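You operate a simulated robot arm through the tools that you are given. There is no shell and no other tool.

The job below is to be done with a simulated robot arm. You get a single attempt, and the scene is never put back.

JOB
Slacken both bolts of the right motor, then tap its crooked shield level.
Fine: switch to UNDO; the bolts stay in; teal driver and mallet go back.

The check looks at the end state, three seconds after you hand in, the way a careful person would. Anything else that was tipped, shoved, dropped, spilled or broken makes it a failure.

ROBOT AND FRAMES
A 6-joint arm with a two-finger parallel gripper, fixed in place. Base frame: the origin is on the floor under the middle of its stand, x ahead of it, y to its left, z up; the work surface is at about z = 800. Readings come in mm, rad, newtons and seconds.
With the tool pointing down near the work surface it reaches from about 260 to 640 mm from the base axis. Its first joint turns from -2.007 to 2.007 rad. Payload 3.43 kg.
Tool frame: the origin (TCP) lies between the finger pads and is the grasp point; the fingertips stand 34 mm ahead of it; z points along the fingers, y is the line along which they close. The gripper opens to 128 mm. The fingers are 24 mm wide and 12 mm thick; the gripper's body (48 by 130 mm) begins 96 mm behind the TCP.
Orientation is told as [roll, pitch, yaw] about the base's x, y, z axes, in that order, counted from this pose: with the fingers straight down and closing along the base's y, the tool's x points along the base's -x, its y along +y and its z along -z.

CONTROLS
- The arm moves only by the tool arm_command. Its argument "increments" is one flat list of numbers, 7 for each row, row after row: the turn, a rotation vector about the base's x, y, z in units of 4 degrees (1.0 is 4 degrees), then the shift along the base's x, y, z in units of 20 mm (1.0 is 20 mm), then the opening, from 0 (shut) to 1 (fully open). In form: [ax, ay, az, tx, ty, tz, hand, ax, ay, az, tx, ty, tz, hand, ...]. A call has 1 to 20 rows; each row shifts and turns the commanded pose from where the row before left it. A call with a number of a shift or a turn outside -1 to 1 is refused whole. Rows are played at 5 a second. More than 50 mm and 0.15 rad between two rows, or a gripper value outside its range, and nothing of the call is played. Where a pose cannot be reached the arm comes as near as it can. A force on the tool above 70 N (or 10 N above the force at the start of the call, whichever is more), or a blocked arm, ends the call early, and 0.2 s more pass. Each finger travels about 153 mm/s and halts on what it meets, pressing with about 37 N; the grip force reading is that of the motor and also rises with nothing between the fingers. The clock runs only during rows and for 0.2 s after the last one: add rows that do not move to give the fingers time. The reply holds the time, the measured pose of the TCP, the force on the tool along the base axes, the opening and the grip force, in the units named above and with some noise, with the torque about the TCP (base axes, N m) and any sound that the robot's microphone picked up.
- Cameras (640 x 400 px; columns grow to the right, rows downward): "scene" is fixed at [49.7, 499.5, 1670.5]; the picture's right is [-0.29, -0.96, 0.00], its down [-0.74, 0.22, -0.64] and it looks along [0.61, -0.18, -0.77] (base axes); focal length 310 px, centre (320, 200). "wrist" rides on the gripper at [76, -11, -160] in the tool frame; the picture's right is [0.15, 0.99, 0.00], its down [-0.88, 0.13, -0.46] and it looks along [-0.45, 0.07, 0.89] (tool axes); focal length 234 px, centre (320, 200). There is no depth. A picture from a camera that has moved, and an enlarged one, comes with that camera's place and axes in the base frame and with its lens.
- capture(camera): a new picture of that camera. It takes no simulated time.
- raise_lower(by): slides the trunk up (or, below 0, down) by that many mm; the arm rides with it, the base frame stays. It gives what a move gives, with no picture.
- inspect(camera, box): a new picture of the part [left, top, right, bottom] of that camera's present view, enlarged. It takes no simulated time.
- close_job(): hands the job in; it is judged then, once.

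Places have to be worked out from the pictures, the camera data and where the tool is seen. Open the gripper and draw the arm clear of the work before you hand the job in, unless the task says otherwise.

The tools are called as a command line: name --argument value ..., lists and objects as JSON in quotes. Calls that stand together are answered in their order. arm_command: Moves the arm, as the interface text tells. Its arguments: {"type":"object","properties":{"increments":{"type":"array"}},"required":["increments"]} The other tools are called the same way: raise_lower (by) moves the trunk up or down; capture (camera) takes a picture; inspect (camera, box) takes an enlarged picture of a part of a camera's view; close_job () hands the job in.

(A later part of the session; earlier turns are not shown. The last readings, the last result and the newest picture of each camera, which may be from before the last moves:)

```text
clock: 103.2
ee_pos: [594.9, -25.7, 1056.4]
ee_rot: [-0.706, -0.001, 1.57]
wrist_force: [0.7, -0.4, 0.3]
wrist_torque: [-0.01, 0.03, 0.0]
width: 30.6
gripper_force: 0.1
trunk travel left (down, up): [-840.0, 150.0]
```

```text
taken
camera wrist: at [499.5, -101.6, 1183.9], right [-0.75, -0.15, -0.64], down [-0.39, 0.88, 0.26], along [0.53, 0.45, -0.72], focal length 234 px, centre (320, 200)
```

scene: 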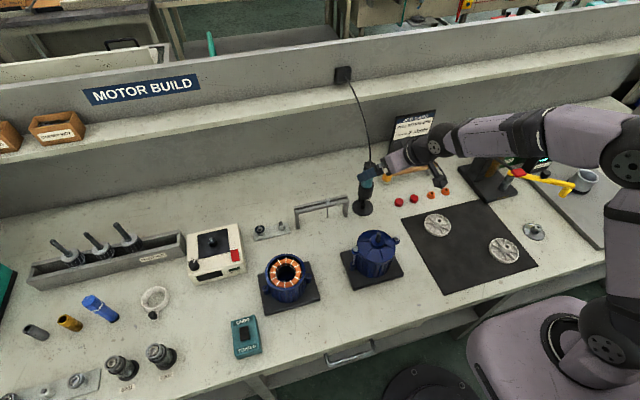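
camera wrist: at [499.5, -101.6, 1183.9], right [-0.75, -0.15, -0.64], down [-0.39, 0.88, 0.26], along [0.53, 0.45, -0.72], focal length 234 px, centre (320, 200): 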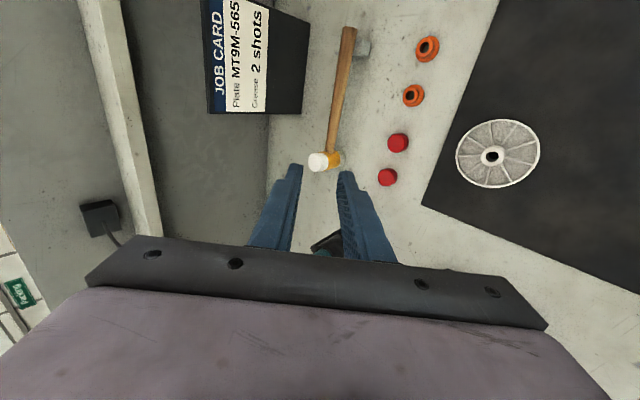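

The fingers now straddle the handle direction, near the head. Zoom to re-measure the handle from this new viewpoint.

inspect --camera "wrist" --box '[280, 20, 400, 190]'

```text
2.35 times, centred on (340, 105) of wrist
camera zoom: at [499.5, -101.6, 1183.9], right [-0.75, -0.15, -0.64], down [-0.39, 0.88, 0.26], along [0.53, 0.45, -0.72], focal length 551 px, centre (273, 424)
```

zoom: 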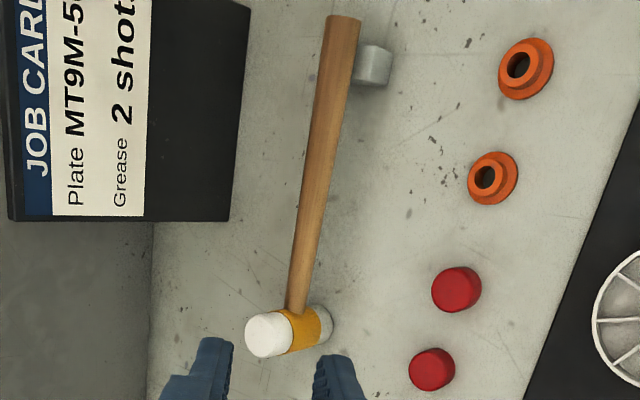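

Combining the planes from three views gives the handle axis at ≈(748,−25,836.5) near my grasp point. Move to a pre-grasp point 100 mm back along the tool axis.

arm_command --increments '[0, 0, 0, 0.478, 0.004, -0.8125, 0.24, 0, 0, 0, 0.478, 0.004, -0.8125, 0.24, 0, 0, 0, 0.478, 0.004, -0.8125, 0.24, 0, 0, 0, 0.478, 0.004, -0.8125, 0.24, 0, 0, 0, 0.478, 0.004, -0.8125, 0.24, 0, 0, 0, 0.478, 0.004, -0.8125, 0.24, 0, 0, 0, 0.478, 0.004, -0.8125, 0.24, 0, 0, 0, 0.478, 0.004, -0.8125, 0.24]'

capture --camera "wrist"

inspect --camera "scene" --box '[370, 130, 450, 200]'

```text
clock: 105.0
ee_pos: [683.1, -23.2, 935.9]
ee_rot: [-0.697, 0.001, 1.569]
wrist_force: [0.7, 0.1, 0.9]
wrist_torque: [0.02, 0.03, -0.01]
width: 30.4
gripper_force: 0.1
out of reach, approached as far as the arm can: row 5, 6, 7
trunk travel left (down, up): [-840.0, 150.0]
```

```text
taken
camera wrist: at [589.5, -99.9, 1065.2], right [-0.76, -0.15, -0.63], down [-0.39, 0.88, 0.27], along [0.52, 0.45, -0.73], focal length 234 px, centre (320, 200)
```

wrist: 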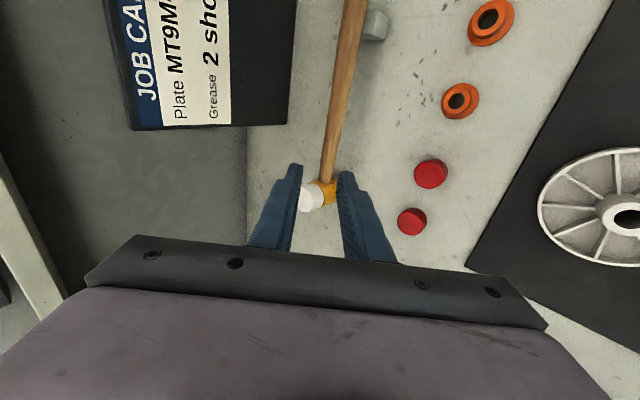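

```text
5.71 times, centred on (410, 165) of scene
camera zoom: at [49.7, 499.5, 1670.5], right [-0.29, -0.96, 0.0], down [-0.74, 0.22, -0.64], along [0.61, -0.18, -0.77], focal length 1774 px, centre (-194, 400)
```

zoom: 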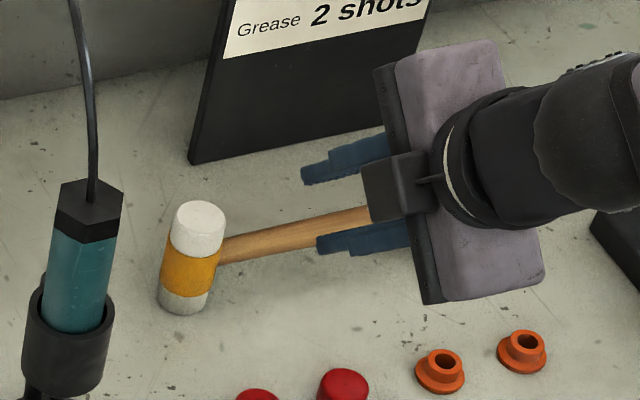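

Rows 5–7 reported out of reach although the position looks fine. Let me look at the whole arm configuration and read the pose again.

capture --camera "scene"

arm_command --increments '[0, 0, 0, 0, 0, 0, 0.24]'

```text
taken
```

scene: 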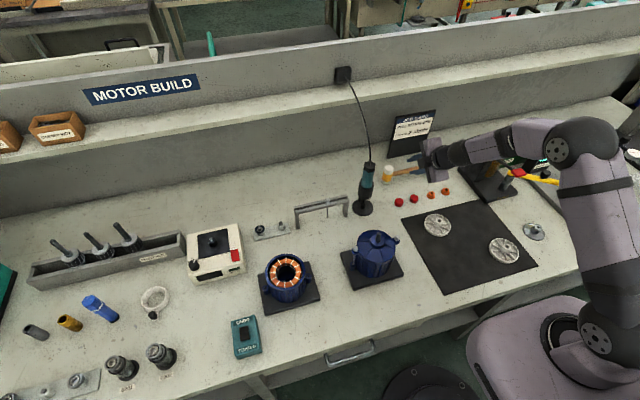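

```text
clock: 105.3
ee_pos: [683.6, -23.5, 935.9]
ee_rot: [-0.697, -0.001, 1.57]
wrist_force: [1.1, -0.4, -0.6]
wrist_torque: [-0.02, -0.02, 0.01]
width: 31.0
gripper_force: 0.0
trunk travel left (down, up): [-840.0, 150.0]
```

No contact forces. I'll try a short move along the tool axis (toward the handle) to see whether it's in reach.

arm_command --increments '[0, 0, 0, 0.1, 0, -0.2, 0.24, 0, 0, 0, 0.1, 0, -0.2, 0.24, 0, 0, 0, 0, 0, 0, 0.24]'

```text
clock: 106.2
ee_pos: [687.5, -24.9, 928.5]
ee_rot: [-0.696, 0.001, 1.57]
wrist_force: [-0.1, 0.1, -0.3]
wrist_torque: [0.01, 0.03, -0.02]
width: 30.4
gripper_force: 0.0
out of reach, approached as far as the arm can: row 1
trunk travel left (down, up): [-840.0, 150.0]
```

The position was reached as intended despite the flag. Let me re-measure the handle from this closer view before the final approach.

inspect --camera "wrist" --box '[270, 0, 410, 220]'

inspect --camera "scene" --box '[380, 140, 440, 190]'

```text
1.82 times, centred on (340, 110) of wrist
camera zoom: at [594.2, -100.1, 1058.2], right [-0.76, -0.15, -0.63], down [-0.39, 0.88, 0.27], along [0.52, 0.45, -0.73], focal length 426 px, centre (284, 364)
```

zoom: 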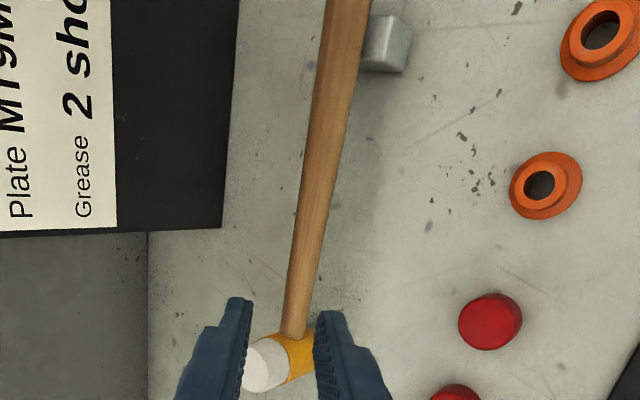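

```text
8.00 times, centred on (410, 165) of scene
camera zoom: at [49.7, 499.5, 1670.5], right [-0.29, -0.96, 0.0], down [-0.74, 0.22, -0.64], along [0.61, -0.18, -0.77], focal length 2483 px, centre (-400, 480)
```

zoom: 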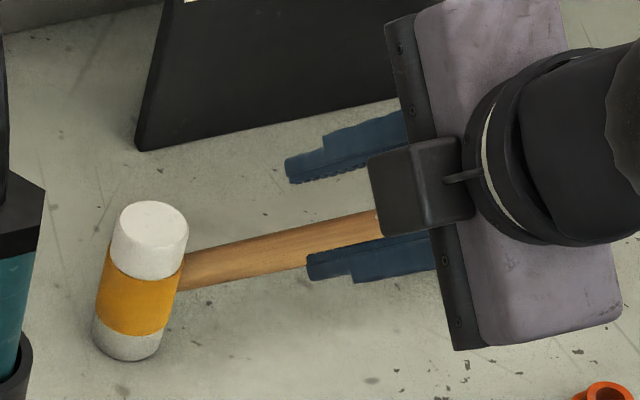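

The handle lies ~11 mm off in the closing direction and ~110 mm ahead. First correct sideways while advancing 20 mm, then check.

arm_command --increments '[0, 0, 0, 0.1125, 0, -0.555, 0.24, 0, 0, 0, 0.1125, 0, -0.555, 0.24, 0, 0, 0, 0, 0, 0, 0.24]'

inspect --camera "wrist" --box '[270, 0, 410, 220]'

```text
clock: 107.0
ee_pos: [699.8, -22.3, 913.0]
ee_rot: [-0.697, 0.0, 1.571]
wrist_force: [0.0, 0.5, 0.1]
wrist_torque: [-0.02, 0.01, 0.0]
width: 30.6
gripper_force: 0.1
out of reach, approached as far as the arm can: row 1, 2
trunk travel left (down, up): [-840.0, 150.0]
```

```text
1.82 times, centred on (340, 110) of wrist
camera zoom: at [605.5, -99.9, 1041.1], right [-0.76, -0.15, -0.63], down [-0.39, 0.88, 0.27], along [0.52, 0.45, -0.73], focal length 426 px, centre (284, 364)
```

zoom: 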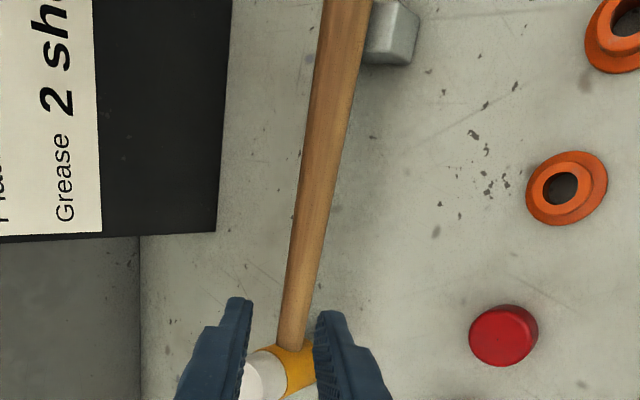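

The motion came out different from what I commanded (12,0,−15 instead of 4.5,0,−22), as if on a boundary. I'll probe: a 10 mm move straight up, and then straight down, reading the pose each time.

arm_command --increments '[0, 0, 0, 0, 0, 0.5, 0.24, 0, 0, 0, 0, 0, 0, 0.24]'

arm_command --increments '[0, 0, 0, 0, 0, -0.5, 0.24, 0, 0, 0, 0, 0, 0, 0.24]'

arm_command --increments '[0, 0, 0, 0.5, 0, 0, 0.24, 0, 0, 0, 0, 0, 0, 0.24]'

arm_command --increments '[0, 0, 0, -0.5, 0, 0, 0.24, 0, 0, 0, 0, 0, 0, 0.24]'

```text
clock: 107.5
ee_pos: [698.6, -24.5, 922.4]
ee_rot: [-0.705, 0.0, 1.571]
wrist_force: [-1.1, 0.0, -0.3]
wrist_torque: [0.01, 0.01, 0.02]
width: 30.5
gripper_force: 0.1
trunk travel left (down, up): [-840.0, 150.0]
```

```text
clock: 108.2
ee_pos: [699.7, -24.3, 911.9]
ee_rot: [-0.698, 0.0, 1.572]
wrist_force: [0.8, 0.5, 1.3]
wrist_torque: [0.0, 0.01, -0.02]
width: 30.6
gripper_force: 0.0
trunk travel left (down, up): [-840.0, 150.0]
```

```text
clock: 108.8
ee_pos: [708.4, -22.9, 912.2]
ee_rot: [-0.704, 0.0, 1.573]
wrist_force: [0.2, -0.3, -0.3]
wrist_torque: [0.0, -0.04, -0.05]
width: 30.8
gripper_force: 0.1
trunk travel left (down, up): [-840.0, 150.0]
```

```text
clock: 109.3
ee_pos: [700.0, -23.9, 912.1]
ee_rot: [-0.699, 0.0, 1.57]
wrist_force: [-0.6, -0.1, -0.4]
wrist_torque: [0.02, 0.03, 0.02]
width: 30.7
gripper_force: 0.0
trunk travel left (down, up): [-840.0, 150.0]
```

Outward and upward moves are free, but inward/down is blocked by some wrist limit at this trunk height. Raising the arm 60 mm and then lowering the trunk 60 mm keeps the tool in place but shifts the arm away from that limit.

arm_command --increments '[0, 0, 0, 0, 0, 1, 0.24, 0, 0, 0, 0, 0, 1, 0.24, 0, 0, 0, 0, 0, 1, 0.24, 0, 0, 0, 0, 0, 0.5, 0.24]'

raise_lower --by -70

arm_command --increments '[0, 0, 0, 0, 0, 0, 0.24]'

```text
clock: 110.3
ee_pos: [699.0, -21.6, 981.5]
ee_rot: [-0.703, -0.003, 1.571]
wrist_force: [-0.3, -0.4, 0.0]
wrist_torque: [-0.03, -0.02, 0.03]
width: 30.7
gripper_force: 0.1
trunk travel left (down, up): [-840.0, 150.0]
```

```text
clock: 111.4
ee_pos: [700.5, -23.9, 911.5]
ee_rot: [-0.705, 0.0, 1.57]
wrist_force: [-1.3, 0.2, -0.2]
wrist_torque: [-0.01, 0.01, -0.01]
width: 30.6
gripper_force: 0.1
trunk travel left (down, up): [-770.0, 220.0]
```

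```text
clock: 111.8
ee_pos: [701.2, -23.0, 911.9]
ee_rot: [-0.703, 0.0, 1.571]
wrist_force: [-0.2, -0.1, 0.4]
wrist_torque: [-0.01, 0.01, 0.01]
width: 30.7
gripper_force: 0.1
trunk travel left (down, up): [-770.0, 220.0]
```

Same tool position, with the trunk 70 mm lower. Now make the 11 mm sideways correction (along the closing direction) and check it is reached.

arm_command --increments '[0, 0, 0, -0.21, 0, -0.175, 0.24, 0, 0, 0, -0.21, 0, -0.175, 0.24, 0, 0, 0, 0, 0, 0, 0.24]'

inspect --camera "wrist" --box '[270, 0, 410, 220]'

```text
clock: 112.6
ee_pos: [691.3, -24.6, 903.7]
ee_rot: [-0.704, 0.0, 1.57]
wrist_force: [-0.7, 0.4, -0.3]
wrist_torque: [-0.01, -0.02, 0.0]
width: 30.9
gripper_force: 0.0
trunk travel left (down, up): [-770.0, 220.0]
```

```text
1.82 times, centred on (340, 110) of wrist
camera zoom: at [596.8, -99.8, 1033.1], right [-0.75, -0.15, -0.64], down [-0.39, 0.88, 0.26], along [0.52, 0.45, -0.72], focal length 426 px, centre (284, 364)
```

zoom: 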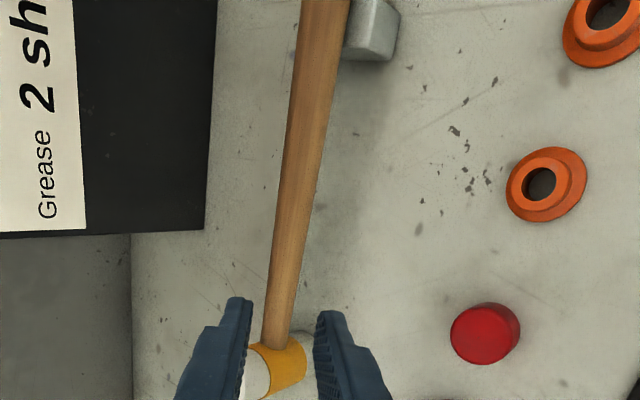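

In reach and the handle is centred on the approach line. Advance 50 mm along the tool axis.

arm_command --increments '[0, 0, 0, 0.3235, 0, -0.381, 0.24, 0, 0, 0, 0.3235, 0, -0.381, 0.24, 0, 0, 0, 0.3235, 0, -0.381, 0.24, 0, 0, 0, 0.3235, 0, -0.381, 0.24, 0, 0, 0, 0.3235, 0, -0.381, 0.24]'

inspect --camera "wrist" --box '[270, 0, 410, 220]'

inspect --camera "scene" --box '[380, 140, 440, 190]'

```text
clock: 113.8
ee_pos: [724.5, -22.9, 867.8]
ee_rot: [-0.703, -0.001, 1.57]
wrist_force: [-0.6, 0.3, 0.1]
wrist_torque: [-0.02, 0.03, -0.02]
width: 30.7
gripper_force: 0.0
trunk travel left (down, up): [-770.0, 220.0]
```

```text
1.82 times, centred on (340, 110) of wrist
camera zoom: at [629.5, -99.3, 995.3], right [-0.75, -0.15, -0.64], down [-0.39, 0.88, 0.26], along [0.53, 0.45, -0.72], focal length 426 px, centre (284, 364)
```

zoom: 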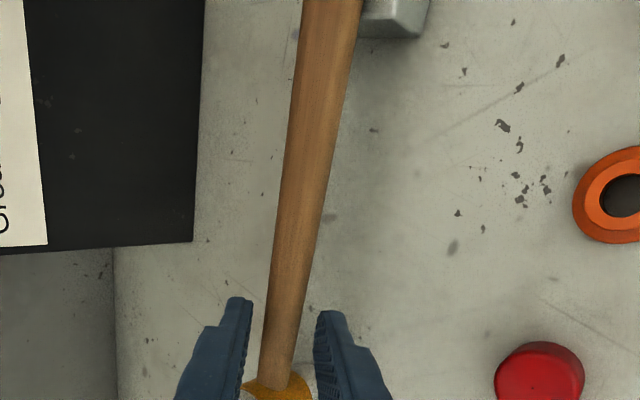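

```text
8.00 times, centred on (410, 165) of scene
camera zoom: at [49.7, 499.5, 1670.5], right [-0.29, -0.96, 0.0], down [-0.74, 0.22, -0.64], along [0.61, -0.18, -0.77], focal length 2483 px, centre (-400, 480)
```

zoom: 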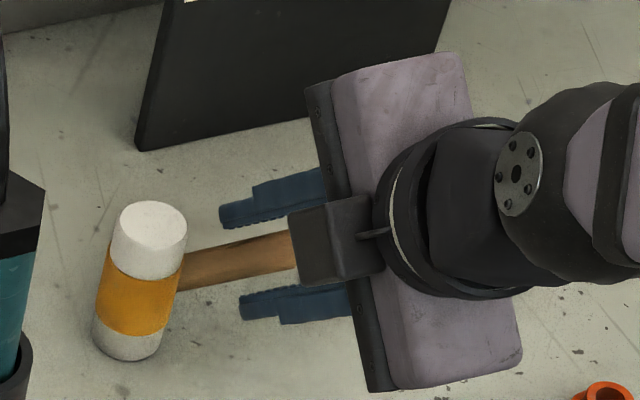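

Both fingers bracket the handle. Advance the last 20 mm slowly.

arm_command --increments '[0, 0, 0, 0.22, 0, -0.25, 0.24, 0, 0, 0, 0.22, 0, -0.25, 0.24, 0, 0, 0, 0.2, 0, -0.25, 0.24]'

inspect --camera "wrist" --box '[270, 60, 410, 220]'

inspect --camera "scene" --box '[380, 140, 440, 190]'

```text
clock: 114.6
ee_pos: [737.6, -23.8, 851.5]
ee_rot: [-0.702, -0.001, 1.572]
wrist_force: [-0.2, 0.1, -0.4]
wrist_torque: [0.02, -0.02, 0.02]
width: 30.7
gripper_force: 0.0
trunk travel left (down, up): [-770.0, 220.0]
```

```text
2.50 times, centred on (340, 140) of wrist
camera zoom: at [642.1, -99.4, 980.2], right [-0.75, -0.15, -0.64], down [-0.39, 0.88, 0.26], along [0.52, 0.45, -0.72], focal length 585 px, centre (270, 350)
```

zoom: 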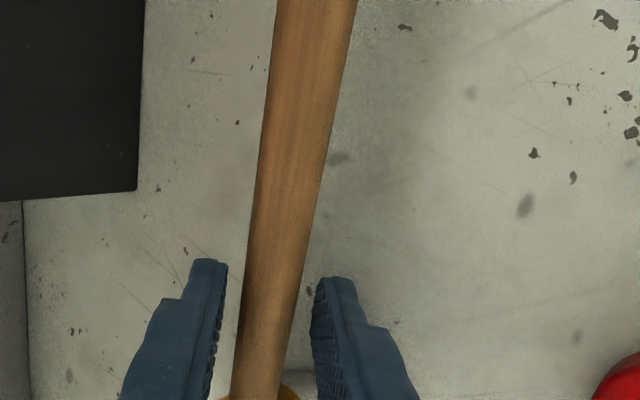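

```text
8.00 times, centred on (410, 165) of scene
camera zoom: at [49.7, 499.5, 1670.5], right [-0.29, -0.96, 0.0], down [-0.74, 0.22, -0.64], along [0.61, -0.18, -0.77], focal length 2483 px, centre (-400, 480)
```

zoom: 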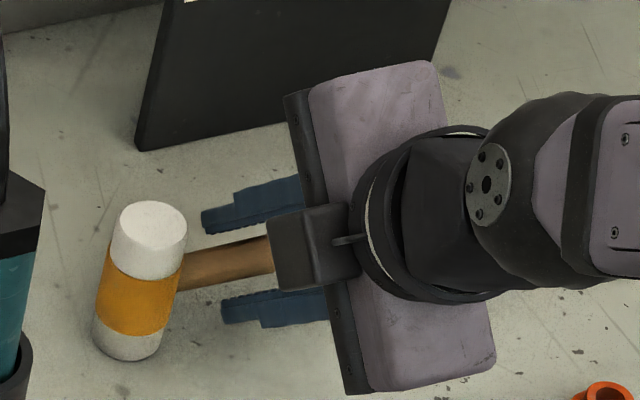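

The handle sits centred between the fingertips. Close on it.

arm_command --increments '[0, 0, 0, 0, 0, 0, 0.15, 0, 0, 0, 0, 0, 0, 0, 0, 0, 0, 0, 0, 0, 0, 0, 0, 0, 0, 0, 0, 0]'

inspect --camera "scene" --box '[380, 140, 440, 190]'

inspect --camera "wrist" --box '[270, 60, 410, 220]'

```text
clock: 115.6
ee_pos: [736.3, -22.9, 852.5]
ee_rot: [-0.705, -0.001, 1.572]
wrist_force: [0.9, 0.2, 1.2]
wrist_torque: [-0.06, -0.06, -0.03]
width: 17.1
gripper_force: 37.0
trunk travel left (down, up): [-770.0, 220.0]
```

```text
8.00 times, centred on (410, 165) of scene
camera zoom: at [49.7, 499.5, 1670.5], right [-0.29, -0.96, 0.0], down [-0.74, 0.22, -0.64], along [0.61, -0.18, -0.77], focal length 2483 px, centre (-400, 480)
```

zoom: 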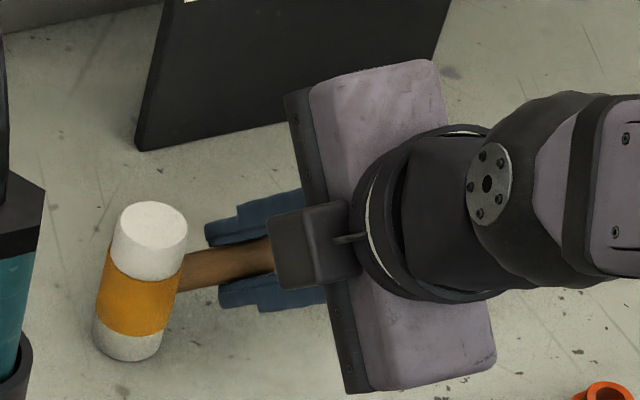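

```text
2.50 times, centred on (340, 140) of wrist
camera zoom: at [642.0, -99.4, 980.7], right [-0.75, -0.15, -0.64], down [-0.39, 0.88, 0.26], along [0.53, 0.45, -0.72], focal length 585 px, centre (270, 350)
```

zoom: 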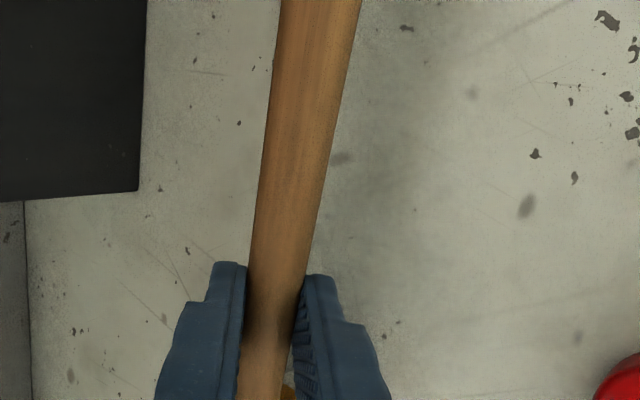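

Gripped (17.1 mm) without shifting the head. Lift 20 mm and check the load and whether the head droops.

arm_command --increments '[0, 0, 0, 0, 0, 0.25, 0, 0, 0, 0, 0, 0, 0.35, 0, 0, 0, 0, 0, 0, 0.4, 0, 0, 0, 0, 0, 0, 0, 0]'

inspect --camera "scene" --box '[375, 135, 445, 190]'

capture --camera "wrist"

```text
clock: 116.6
ee_pos: [736.0, -23.6, 870.8]
ee_rot: [-0.702, 0.0, 1.571]
wrist_force: [0.5, -0.5, -2.0]
wrist_torque: [-0.03, 0.03, 0.0]
width: 16.9
gripper_force: 36.9
trunk travel left (down, up): [-770.0, 220.0]
```

```text
7.27 times, centred on (410, 162) of scene
camera zoom: at [49.7, 499.5, 1670.5], right [-0.29, -0.96, 0.0], down [-0.74, 0.22, -0.64], along [0.61, -0.18, -0.77], focal length 2257 px, centre (-334, 473)
```

zoom: 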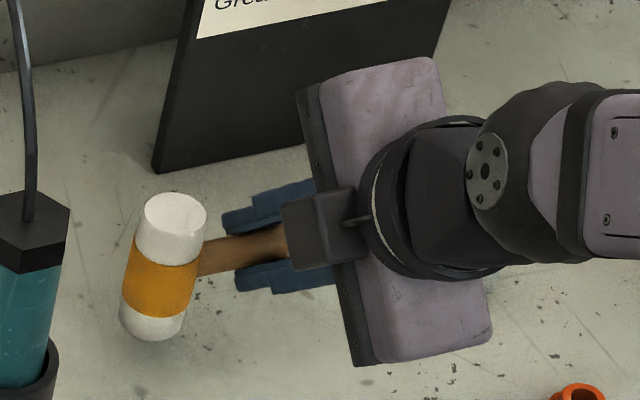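

```text
taken
camera wrist: at [642.3, -99.4, 999.8], right [-0.76, -0.15, -0.64], down [-0.39, 0.88, 0.26], along [0.52, 0.45, -0.72], focal length 234 px, centre (320, 200)
```

wrist: 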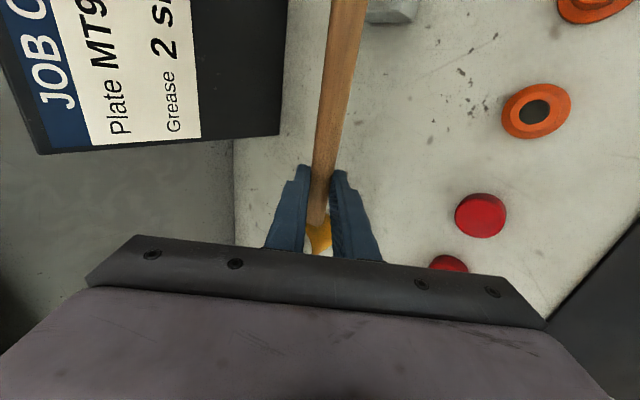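

The mallet is held level (2 N load). Lift 80 mm, then retreat inward while rising to z≈1060, clear of the shaft and driver.

arm_command --increments '[0, 0, 0, 0, 0, 0.8, 0, 0, 0, 0, 0, 0, 1, 0, 0, 0, 0, 0, 0, 1, 0, 0, 0, 0, 0, 0, 1, 0, 0, 0, 0, -0.5, 0, 0.6, 0, 0, 0, 0, -0.95, 0, 0.6, 0, 0, 0, 0, -0.95, 0, 0.6, 0, 0, 0, 0, -0.95, 0, 0.6, 0, 0, 0, 0, -0.95, 0, 0.6, 0, 0, 0, 0, -0.95, 0, 0.6, 0, 0, 0, 0, -0.95, 0, 0.6, 0, 0, 0, 0, -0.95, 0, 0.6, 0, 0, 0, 0, -0.95, 0, 0.6, 0, 0, 0, 0, -0.5, 0, 0, 0]'

capture --camera "scene"

capture --camera "wrist"

```text
clock: 119.6
ee_pos: [565.6, -22.3, 1054.6]
ee_rot: [-0.703, 0.0, 1.573]
wrist_force: [0.1, -0.5, -2.3]
wrist_torque: [-0.04, 0.02, -0.03]
width: 17.1
gripper_force: 37.3
trunk travel left (down, up): [-770.0, 220.0]
```

```text
taken
```

scene: 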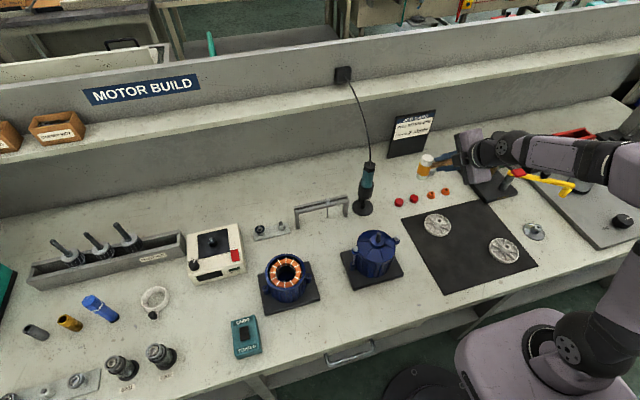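

```text
taken
camera wrist: at [470.4, -99.7, 1183.7], right [-0.75, -0.15, -0.64], down [-0.39, 0.88, 0.26], along [0.52, 0.45, -0.72], focal length 234 px, centre (320, 200)
```

wrist: 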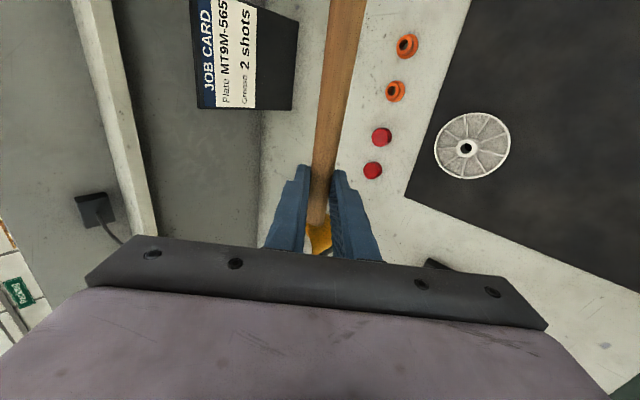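

All in reach; mallet still level. Now swing toward the motor with a −40° yaw, first half.

arm_command --increments '[0, 0, -1, -0.595, 0.75, 0.017, 0, 0, 0, -1, -0.595, 0.75, 0.017, 0, 0, 0, -1, -0.595, 0.75, 0.017, 0, 0, 0, -1, -0.595, 0.75, 0.017, 0, 0, 0, -1, -0.595, 0.75, 0.017, 0, 0, 0, -1, -0.595, 0.75, 0.017, 0]'

```text
clock: 121.0
ee_pos: [493.4, 67.0, 1058.6]
ee_rot: [-0.707, 0.001, 1.153]
wrist_force: [0.6, -0.2, -2.8]
wrist_torque: [-0.05, 0.05, -0.01]
width: 17.5
gripper_force: 37.6
trunk travel left (down, up): [-770.0, 220.0]
```

arm_command --increments '[0, 0, -1, -0.595, 0.75, 0.01, 0, 0, 0, -1, -0.595, 0.75, 0.01, 0, 0, 0, -1, -0.595, 0.75, 0.01, 0, 0, 0, -1, -0.595, 0.75, 0.01, 0, 0, 0, 0, -0.595, 0.75, 0, 0, 0, 0, 0, -0.595, 0.75, 0, 0]'

capture --camera "scene"

capture --camera "wrist"

```text
clock: 122.4
ee_pos: [421.5, 157.6, 1057.9]
ee_rot: [-0.705, 0.0, 0.872]
wrist_force: [-0.1, -0.1, -2.3]
wrist_torque: [-0.06, 0.07, -0.02]
width: 17.4
gripper_force: 36.9
trunk travel left (down, up): [-770.0, 220.0]
```

```text
taken
```

scene: 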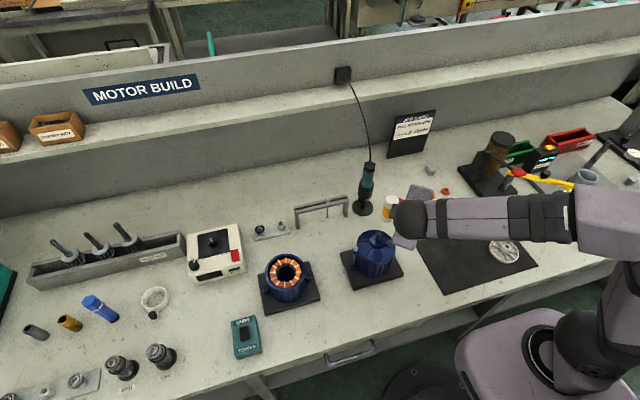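

```text
taken
camera wrist: at [300.4, 159.8, 1186.3], right [-0.67, 0.37, -0.64], down [0.26, 0.93, 0.26], along [0.69, 0.01, -0.72], focal length 234 px, centre (320, 200)
```

wrist: 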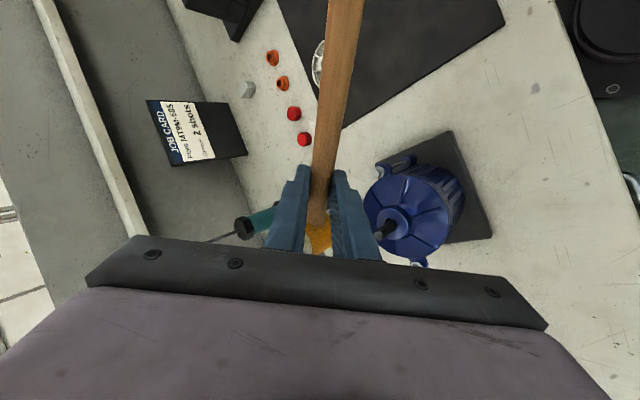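

Good. Continue the last part to above the strike spot.

arm_command --increments '[0, 0, 0, -0.58, 0.75, 0, 0, 0, 0, 0, -0.58, 0.75, 0, 0, 0, 0, 0, -0.58, 0.75, 0, 0, 0, 0, 0, -0.58, 0.75, 0, 0, 0, 0, 0, 0, 0, 0, 0]'

capture --camera "wrist"

inspect --camera "scene" --box '[325, 190, 425, 290]'

```text
clock: 123.6
ee_pos: [375.0, 215.8, 1057.6]
ee_rot: [-0.703, 0.001, 0.872]
wrist_force: [-0.8, -0.6, -2.6]
wrist_torque: [0.0, 0.07, 0.02]
width: 17.3
gripper_force: 36.7
trunk travel left (down, up): [-770.0, 220.0]
```

```text
taken
camera wrist: at [254.1, 218.9, 1186.5], right [-0.67, 0.37, -0.64], down [0.26, 0.93, 0.26], along [0.69, 0.01, -0.72], focal length 234 px, centre (320, 200)
```

wrist: 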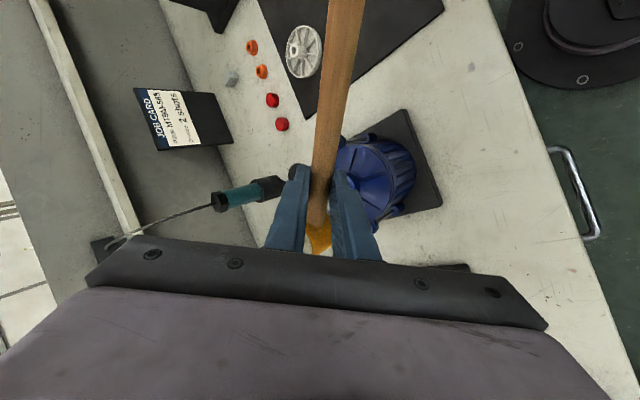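

```text
4.00 times, centred on (375, 240) of scene
camera zoom: at [49.7, 499.5, 1670.5], right [-0.29, -0.96, 0.0], down [-0.74, 0.22, -0.64], along [0.61, -0.18, -0.77], focal length 1242 px, centre (100, 40)
```

zoom: 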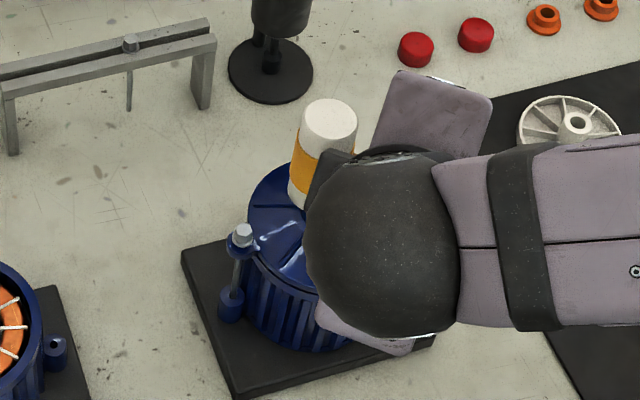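

The head is at (417,249) as planned, bottom at z≈1007. Descend 58 mm to hover ~20 mm above the shield and look.

arm_command --increments '[0, 0, 0, 0, 0, -0.75, 0, 0, 0, 0, 0, 0, -0.75, 0, 0, 0, 0, 0, 0, -0.75, 0, 0, 0, 0, 0, 0, -0.65, 0, 0, 0, 0, 0, 0, 0, 0]'

capture --camera "wrist"

inspect --camera "scene" --box '[335, 205, 415, 275]'

```text
clock: 124.8
ee_pos: [376.1, 217.3, 1000.4]
ee_rot: [-0.705, 0.0, 0.873]
wrist_force: [0.1, -0.1, -3.1]
wrist_torque: [-0.01, 0.07, -0.01]
width: 17.3
gripper_force: 37.2
trunk travel left (down, up): [-770.0, 220.0]
```

```text
taken
camera wrist: at [254.4, 219.0, 1128.6], right [-0.67, 0.37, -0.64], down [0.26, 0.93, 0.26], along [0.69, 0.01, -0.72], focal length 234 px, centre (320, 200)
```

wrist: 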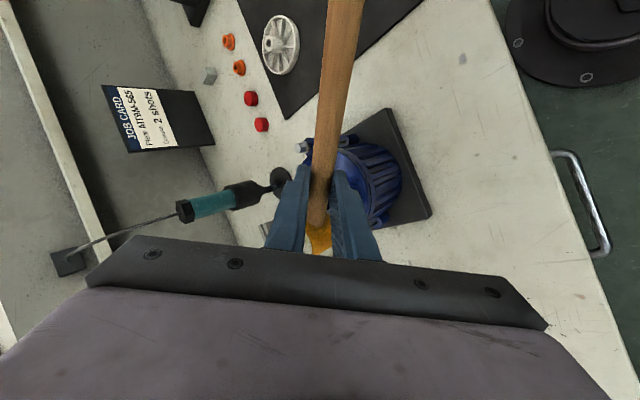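

```text
5.71 times, centred on (375, 240) of scene
camera zoom: at [49.7, 499.5, 1670.5], right [-0.29, -0.96, 0.0], down [-0.74, 0.22, -0.64], along [0.61, -0.18, -0.77], focal length 1774 px, centre (6, -29)
```

zoom: 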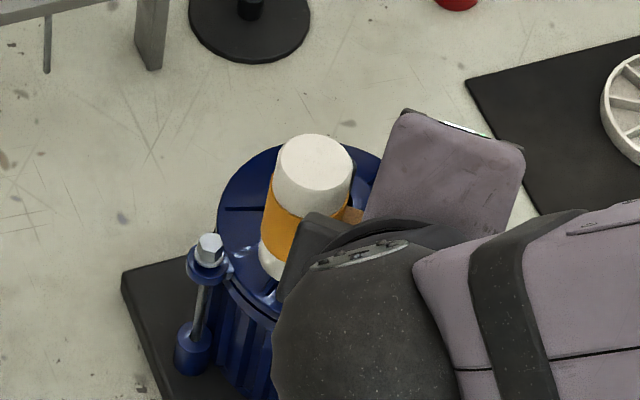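

The head is over the shield beside bolt A, clear of the bolt, shaft and hub. Descend slowly to find the contact height.

arm_command --increments '[0, 0, 0, 0, 0, -0.3, 0, 0, 0, 0, 0, 0, -0.3, 0, 0, 0, 0, 0, 0, -0.2, 0, 0, 0, 0, 0, 0, -0.1, 0]'

```text
clock: 125.8
ee_pos: [374.7, 216.7, 982.9]
ee_rot: [-0.706, -0.003, 0.874]
wrist_force: [-4.3, 1.7, 12.5]
wrist_torque: [0.33, -0.32, 0.21]
width: 17.6
gripper_force: 37.3
trunk travel left (down, up): [-770.0, 220.0]
```

Contact at TCP z≈983 (about 15 N). Look at the shield before tapping.

inspect --camera "scene" --box '[335, 215, 405, 275]'

inspect --camera "wrist" --box '[270, 120, 430, 260]'

```text
6.67 times, centred on (370, 245) of scene
camera zoom: at [49.7, 499.5, 1670.5], right [-0.29, -0.96, 0.0], down [-0.74, 0.22, -0.64], along [0.61, -0.18, -0.77], focal length 2069 px, centre (-13, -100)
```

zoom: 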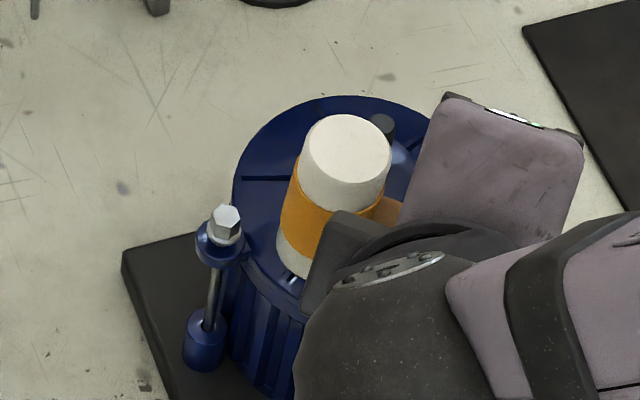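

```text
2.86 times, centred on (350, 190) of wrist
camera zoom: at [253.0, 218.5, 1111.5], right [-0.67, 0.37, -0.64], down [0.26, 0.93, 0.27], along [0.69, 0.01, -0.72], focal length 669 px, centre (234, 229)
```

zoom: 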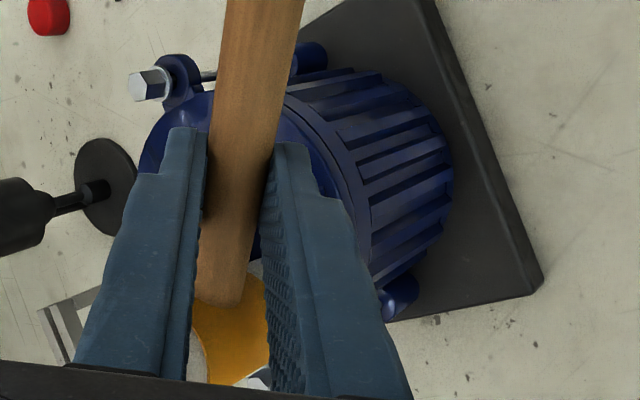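

Now a tap: lift 16 mm, strike down at full row speed to ~5 mm below the contact height, and come straight back up.

arm_command --increments '[0, 0, 0, 0, 0, 0.8, 0, 0, 0, 0, 0, 0, 0, 0, 0, 0, 0, 0, 0, -1, 0, 0, 0, 0, 0, 0, 1, 0, 0, 0, 0, 0, 0, 0.5, 0]'

inspect --camera "scene" --box '[335, 215, 405, 275]'

inspect --camera "wrist" --box '[270, 100, 430, 240]'

```text
clock: 127.0
ee_pos: [376.8, 216.2, 1007.3]
ee_rot: [-0.704, 0.0, 0.872]
wrist_force: [-0.1, 0.0, -1.2]
wrist_torque: [-0.02, 0.06, 0.01]
width: 17.3
gripper_force: 37.1
trunk travel left (down, up): [-770.0, 220.0]
```

```text
6.67 times, centred on (370, 245) of scene
camera zoom: at [49.7, 499.5, 1670.5], right [-0.29, -0.96, 0.0], down [-0.74, 0.22, -0.64], along [0.61, -0.18, -0.77], focal length 2069 px, centre (-13, -100)
```

zoom: 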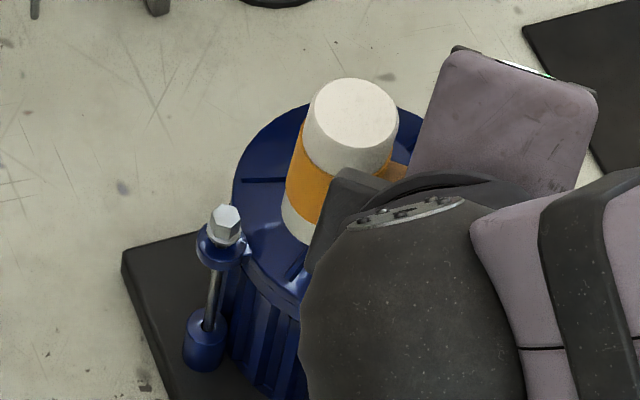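

```text
2.86 times, centred on (350, 170) of wrist
camera zoom: at [254.7, 219.0, 1136.3], right [-0.67, 0.37, -0.64], down [0.26, 0.93, 0.26], along [0.69, 0.01, -0.72], focal length 669 px, centre (234, 286)
```

zoom: 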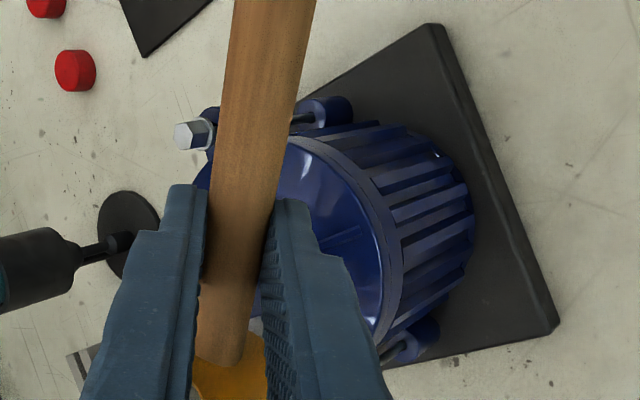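

Zoom in on the rim gap and the ear to see whether the shield has moved.

inspect --camera "wrist" --box '[335, 130, 405, 210]'

inspect --camera "scene" --box '[338, 232, 378, 272]'

```text
5.00 times, centred on (370, 170) of wrist
camera zoom: at [254.7, 219.0, 1136.3], right [-0.67, 0.37, -0.64], down [0.26, 0.93, 0.26], along [0.69, 0.01, -0.72], focal length 1171 px, centre (70, 350)
```

zoom: 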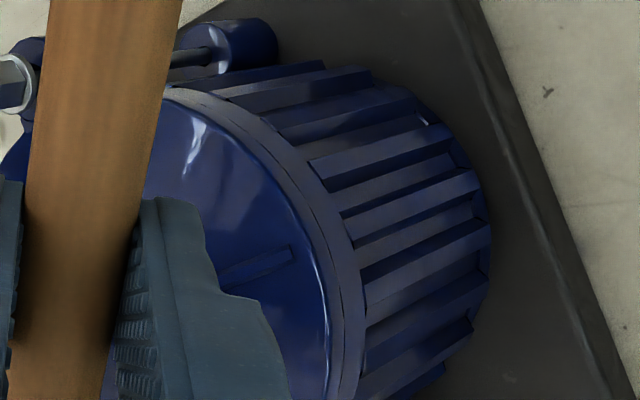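

```text
10.00 times, centred on (358, 252) of scene
camera zoom: at [49.7, 499.5, 1670.5], right [-0.29, -0.96, 0.0], down [-0.74, 0.22, -0.64], along [0.61, -0.18, -0.77], focal length 3104 px, centre (-60, -320)
```

zoom: 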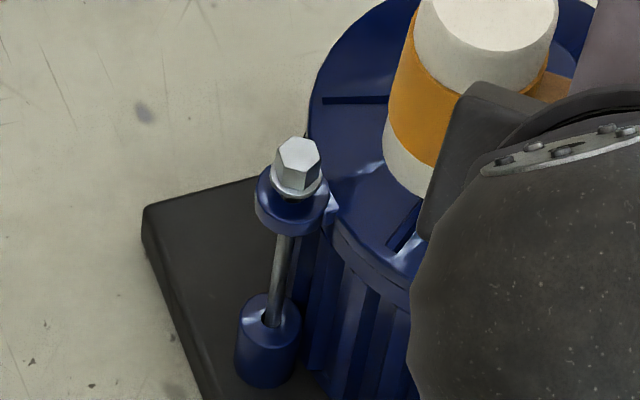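

The tap worked: the ear dropped several mm relative to the bolt and the rim gap on this side has closed. Raise the mallet and retreat along the same path so I can see the whole shield.

arm_command --increments '[0, 0, 0, 0, 0, 0.9, 0, 0, 0, 0, 0, 0, 0.9, 0, 0, 0, 0, 0, 0, 0.7, 0, 0, 0, 0, 0.58, -0.75, 0, 0, 0, 0, 0, 0.58, -0.75, 0, 0, 0, 0, 0, 0.58, -0.75, 0, 0, 0, 0, 0, 0.58, -0.75, 0, 0, 0, 0, 0, 0.595, -0.75, 0, 0, 0, 0, 0, 0.595, -0.75, 0, 0, 0, 0, 1, 0.595, -0.75, 0, 0, 0, 0, 1, 0.595, -0.75, 0, 0, 0, 0, 1, 0.595, -0.75, 0, 0, 0, 0, 1, 0.595, -0.75, 0, 0]'

arm_command --increments '[0, 0, 1, 0.595, -0.75, 0, 0, 0, 0, 1, 0.595, -0.75, 0, 0, 0, 0, 1, 0.595, -0.75, 0, 0, 0, 0, 1, 0.595, -0.75, 0, 0, 0, 0, 1, 0.595, -0.75, 0, 0, 0, 0, 1, 0.595, -0.75, 0, 0]'

inspect --camera "scene" --box '[350, 225, 410, 265]'

inspect --camera "scene" --box '[340, 225, 410, 295]'

```text
clock: 129.8
ee_pos: [492.9, 65.1, 1057.7]
ee_rot: [-0.703, -0.001, 1.154]
wrist_force: [0.6, -0.3, -2.1]
wrist_torque: [-0.02, 0.03, 0.02]
width: 17.5
gripper_force: 37.3
trunk travel left (down, up): [-770.0, 220.0]
```

```text
clock: 131.2
ee_pos: [566.2, -23.2, 1057.1]
ee_rot: [-0.705, 0.002, 1.571]
wrist_force: [0.4, -0.5, -1.9]
wrist_torque: [-0.06, 0.01, -0.03]
width: 17.0
gripper_force: 37.2
trunk travel left (down, up): [-770.0, 220.0]
```

```text
10.00 times, centred on (380, 245) of scene
camera zoom: at [49.7, 499.5, 1670.5], right [-0.29, -0.96, 0.0], down [-0.74, 0.22, -0.64], along [0.61, -0.18, -0.77], focal length 3104 px, centre (-280, -250)
```

zoom: 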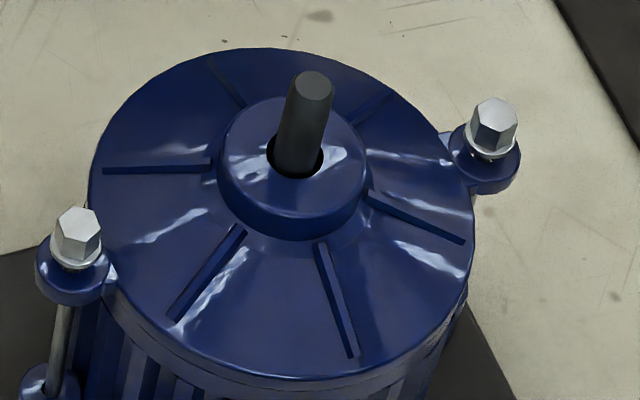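

```text
5.71 times, centred on (375, 260) of scene
camera zoom: at [49.7, 499.5, 1670.5], right [-0.29, -0.96, 0.0], down [-0.74, 0.22, -0.64], along [0.61, -0.18, -0.77], focal length 1774 px, centre (6, -143)
```

zoom: 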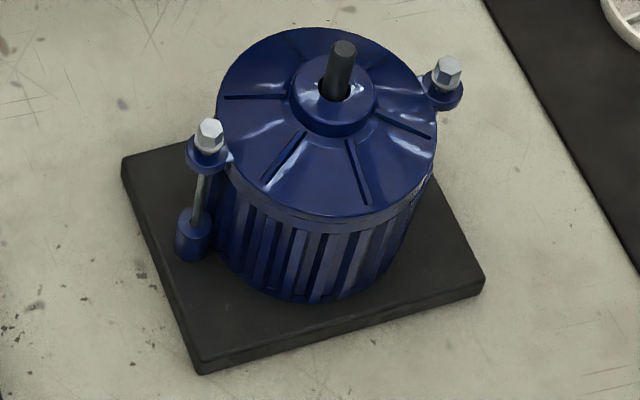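

The gap on the visible side (A side through −x) is closed. Zoom in on the rim all along to check it is flush everywhere I can see.

inspect --camera "scene" --box '[352, 245, 392, 275]'

inspect --camera "scene" --box '[375, 240, 415, 280]'

inspect --camera "scene" --box '[340, 235, 370, 265]'

```text
13.33 times, centred on (372, 260) of scene
camera zoom: at [49.7, 499.5, 1670.5], right [-0.29, -0.96, 0.0], down [-0.74, 0.22, -0.64], along [0.61, -0.18, -0.77], focal length 4139 px, centre (-373, -600)
```

zoom: 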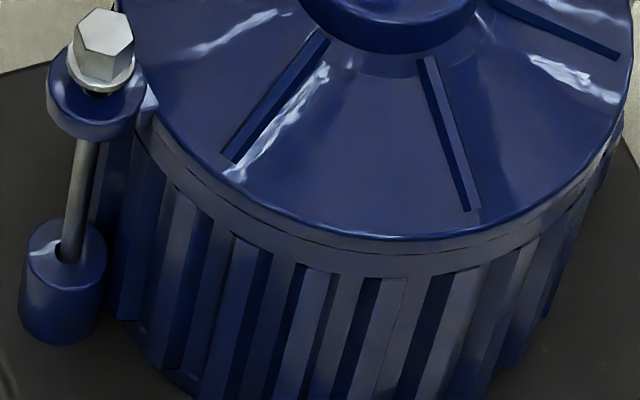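

```text
10.00 times, centred on (395, 260) of scene
camera zoom: at [49.7, 499.5, 1670.5], right [-0.29, -0.96, 0.0], down [-0.74, 0.22, -0.64], along [0.61, -0.18, -0.77], focal length 3104 px, centre (-430, -400)
```

zoom: 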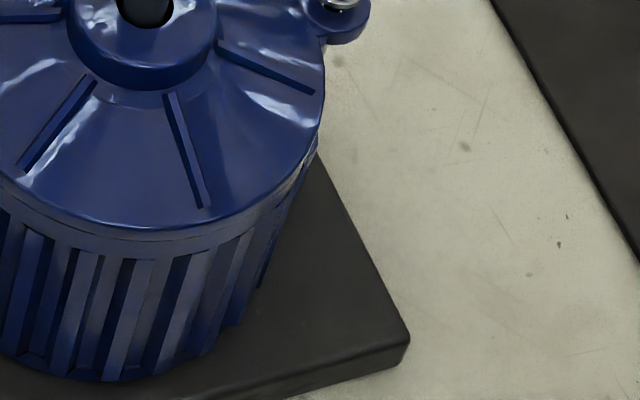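

```text
13.33 times, centred on (355, 250) of scene
camera zoom: at [49.7, 499.5, 1670.5], right [-0.29, -0.96, 0.0], down [-0.74, 0.22, -0.64], along [0.61, -0.18, -0.77], focal length 4139 px, centre (-147, -467)
```

zoom: 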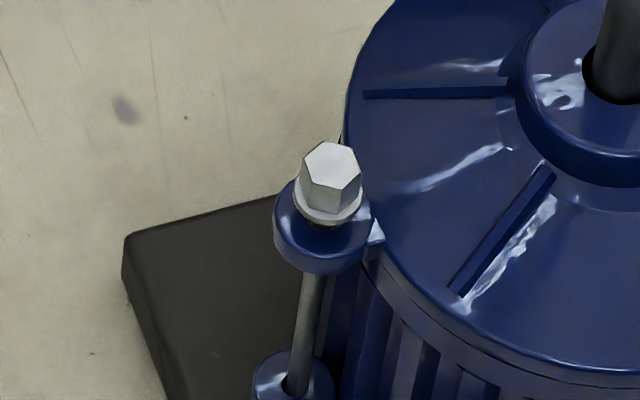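

The shield now sits with an even, thin seam all along the visible rim. Before returning the mallet, check how it sits in the grip after the tap.

inspect --camera "scene" --box '[390, 130, 490, 210]'

capture --camera "wrist"

```text
5.00 times, centred on (440, 170) of scene
camera zoom: at [49.7, 499.5, 1670.5], right [-0.29, -0.96, 0.0], down [-0.74, 0.22, -0.64], along [0.61, -0.18, -0.77], focal length 1552 px, centre (-280, 350)
```

zoom: 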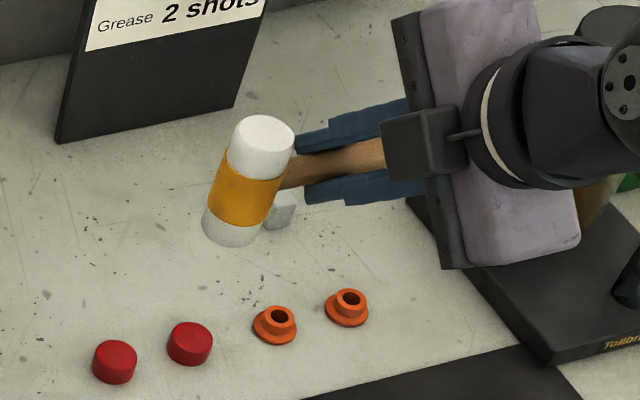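

```text
taken
camera wrist: at [470.6, -100.5, 1185.8], right [-0.75, -0.15, -0.64], down [-0.39, 0.88, 0.26], along [0.53, 0.45, -0.72], focal length 234 px, centre (320, 200)
```

wrist: 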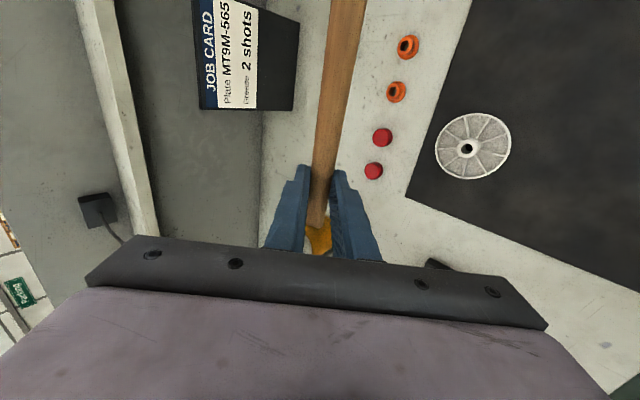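

The mallet hasn't shifted in the grip. To verify the other side of the rim while I still hold the mallet, I'll go back to the earlier vantage (TCP ≈(421,158,1058), yaw 0.87) and view the −y side.

arm_command --increments '[0, 0, -1, -0.595, 0.75, 0, 0, 0, 0, -1, -0.595, 0.75, 0, 0, 0, 0, -1, -0.595, 0.75, 0, 0, 0, 0, -1, -0.595, 0.75, 0, 0, 0, 0, -1, -0.595, 0.75, 0, 0, 0, 0, -1, -0.595, 0.75, 0, 0, 0, 0, -1, -0.595, 0.75, 0, 0, 0, 0, -1, -0.595, 0.75, 0, 0, 0, 0, -1, -0.595, 0.75, 0, 0, 0, 0, -1, -0.595, 0.75, 0, 0, 0, 0, 0, -0.595, 0.75, 0, 0, 0, 0, 0, -0.595, 0.75, 0, 0]'

inspect --camera "wrist" --box '[350, 130, 500, 280]'

inspect --camera "wrist" --box '[390, 150, 480, 230]'

```text
clock: 133.8
ee_pos: [422.2, 158.0, 1058.7]
ee_rot: [-0.704, 0.001, 0.873]
wrist_force: [0.3, 0.2, -2.7]
wrist_torque: [-0.03, 0.04, -0.01]
width: 17.3
gripper_force: 36.9
trunk travel left (down, up): [-770.0, 220.0]
```

```text
2.67 times, centred on (425, 205) of wrist
camera zoom: at [300.7, 160.0, 1186.8], right [-0.67, 0.37, -0.64], down [0.26, 0.93, 0.26], along [0.69, 0.01, -0.72], focal length 624 px, centre (40, 187)
```

zoom: 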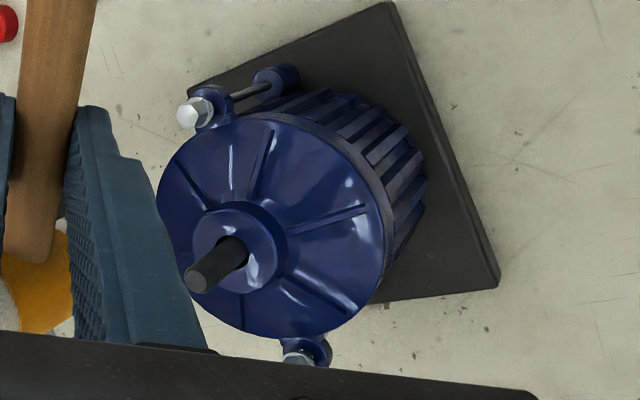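

```text
5.00 times, centred on (435, 190) of wrist
camera zoom: at [300.7, 160.0, 1186.8], right [-0.67, 0.37, -0.64], down [0.26, 0.93, 0.26], along [0.69, 0.01, -0.72], focal length 1171 px, centre (-255, 250)
```

zoom: 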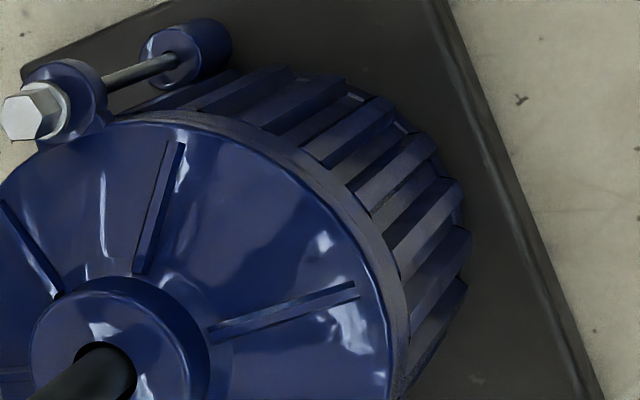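

The seam is even from this side too: the shield is level. Return the mallet: swing back to (566,−23,1057) first.

arm_command --increments '[0, 0, 0, 0.595, -0.75, 0, 0, 0, 0, 0, 0.595, -0.75, 0, 0, 0, 0, 1, 0.595, -0.75, 0, 0, 0, 0, 1, 0.595, -0.75, 0, 0, 0, 0, 1, 0.595, -0.75, 0, 0, 0, 0, 1, 0.595, -0.75, 0, 0, 0, 0, 1, 0.595, -0.75, 0, 0, 0, 0, 1, 0.595, -0.75, 0, 0, 0, 0, 1, 0.595, -0.75, 0, 0, 0, 0, 1, 0.595, -0.75, 0, 0, 0, 0, 1, 0.595, -0.75, 0, 0, 0, 0, 1, 0.595, -0.75, 0, 0]'

arm_command --increments '[0, 0, 0, 0, 0, 0, 0]'

```text
clock: 136.4
ee_pos: [565.7, -24.5, 1058.9]
ee_rot: [-0.705, 0.002, 1.57]
wrist_force: [-0.6, -0.8, -2.1]
wrist_torque: [-0.05, 0.05, 0.04]
width: 17.2
gripper_force: 37.5
trunk travel left (down, up): [-770.0, 220.0]
```

```text
clock: 136.8
ee_pos: [565.2, -22.6, 1057.3]
ee_rot: [-0.704, 0.0, 1.571]
wrist_force: [-0.2, -0.2, -2.5]
wrist_torque: [-0.01, 0.01, 0.03]
width: 17.8
gripper_force: 36.9
trunk travel left (down, up): [-770.0, 220.0]
```

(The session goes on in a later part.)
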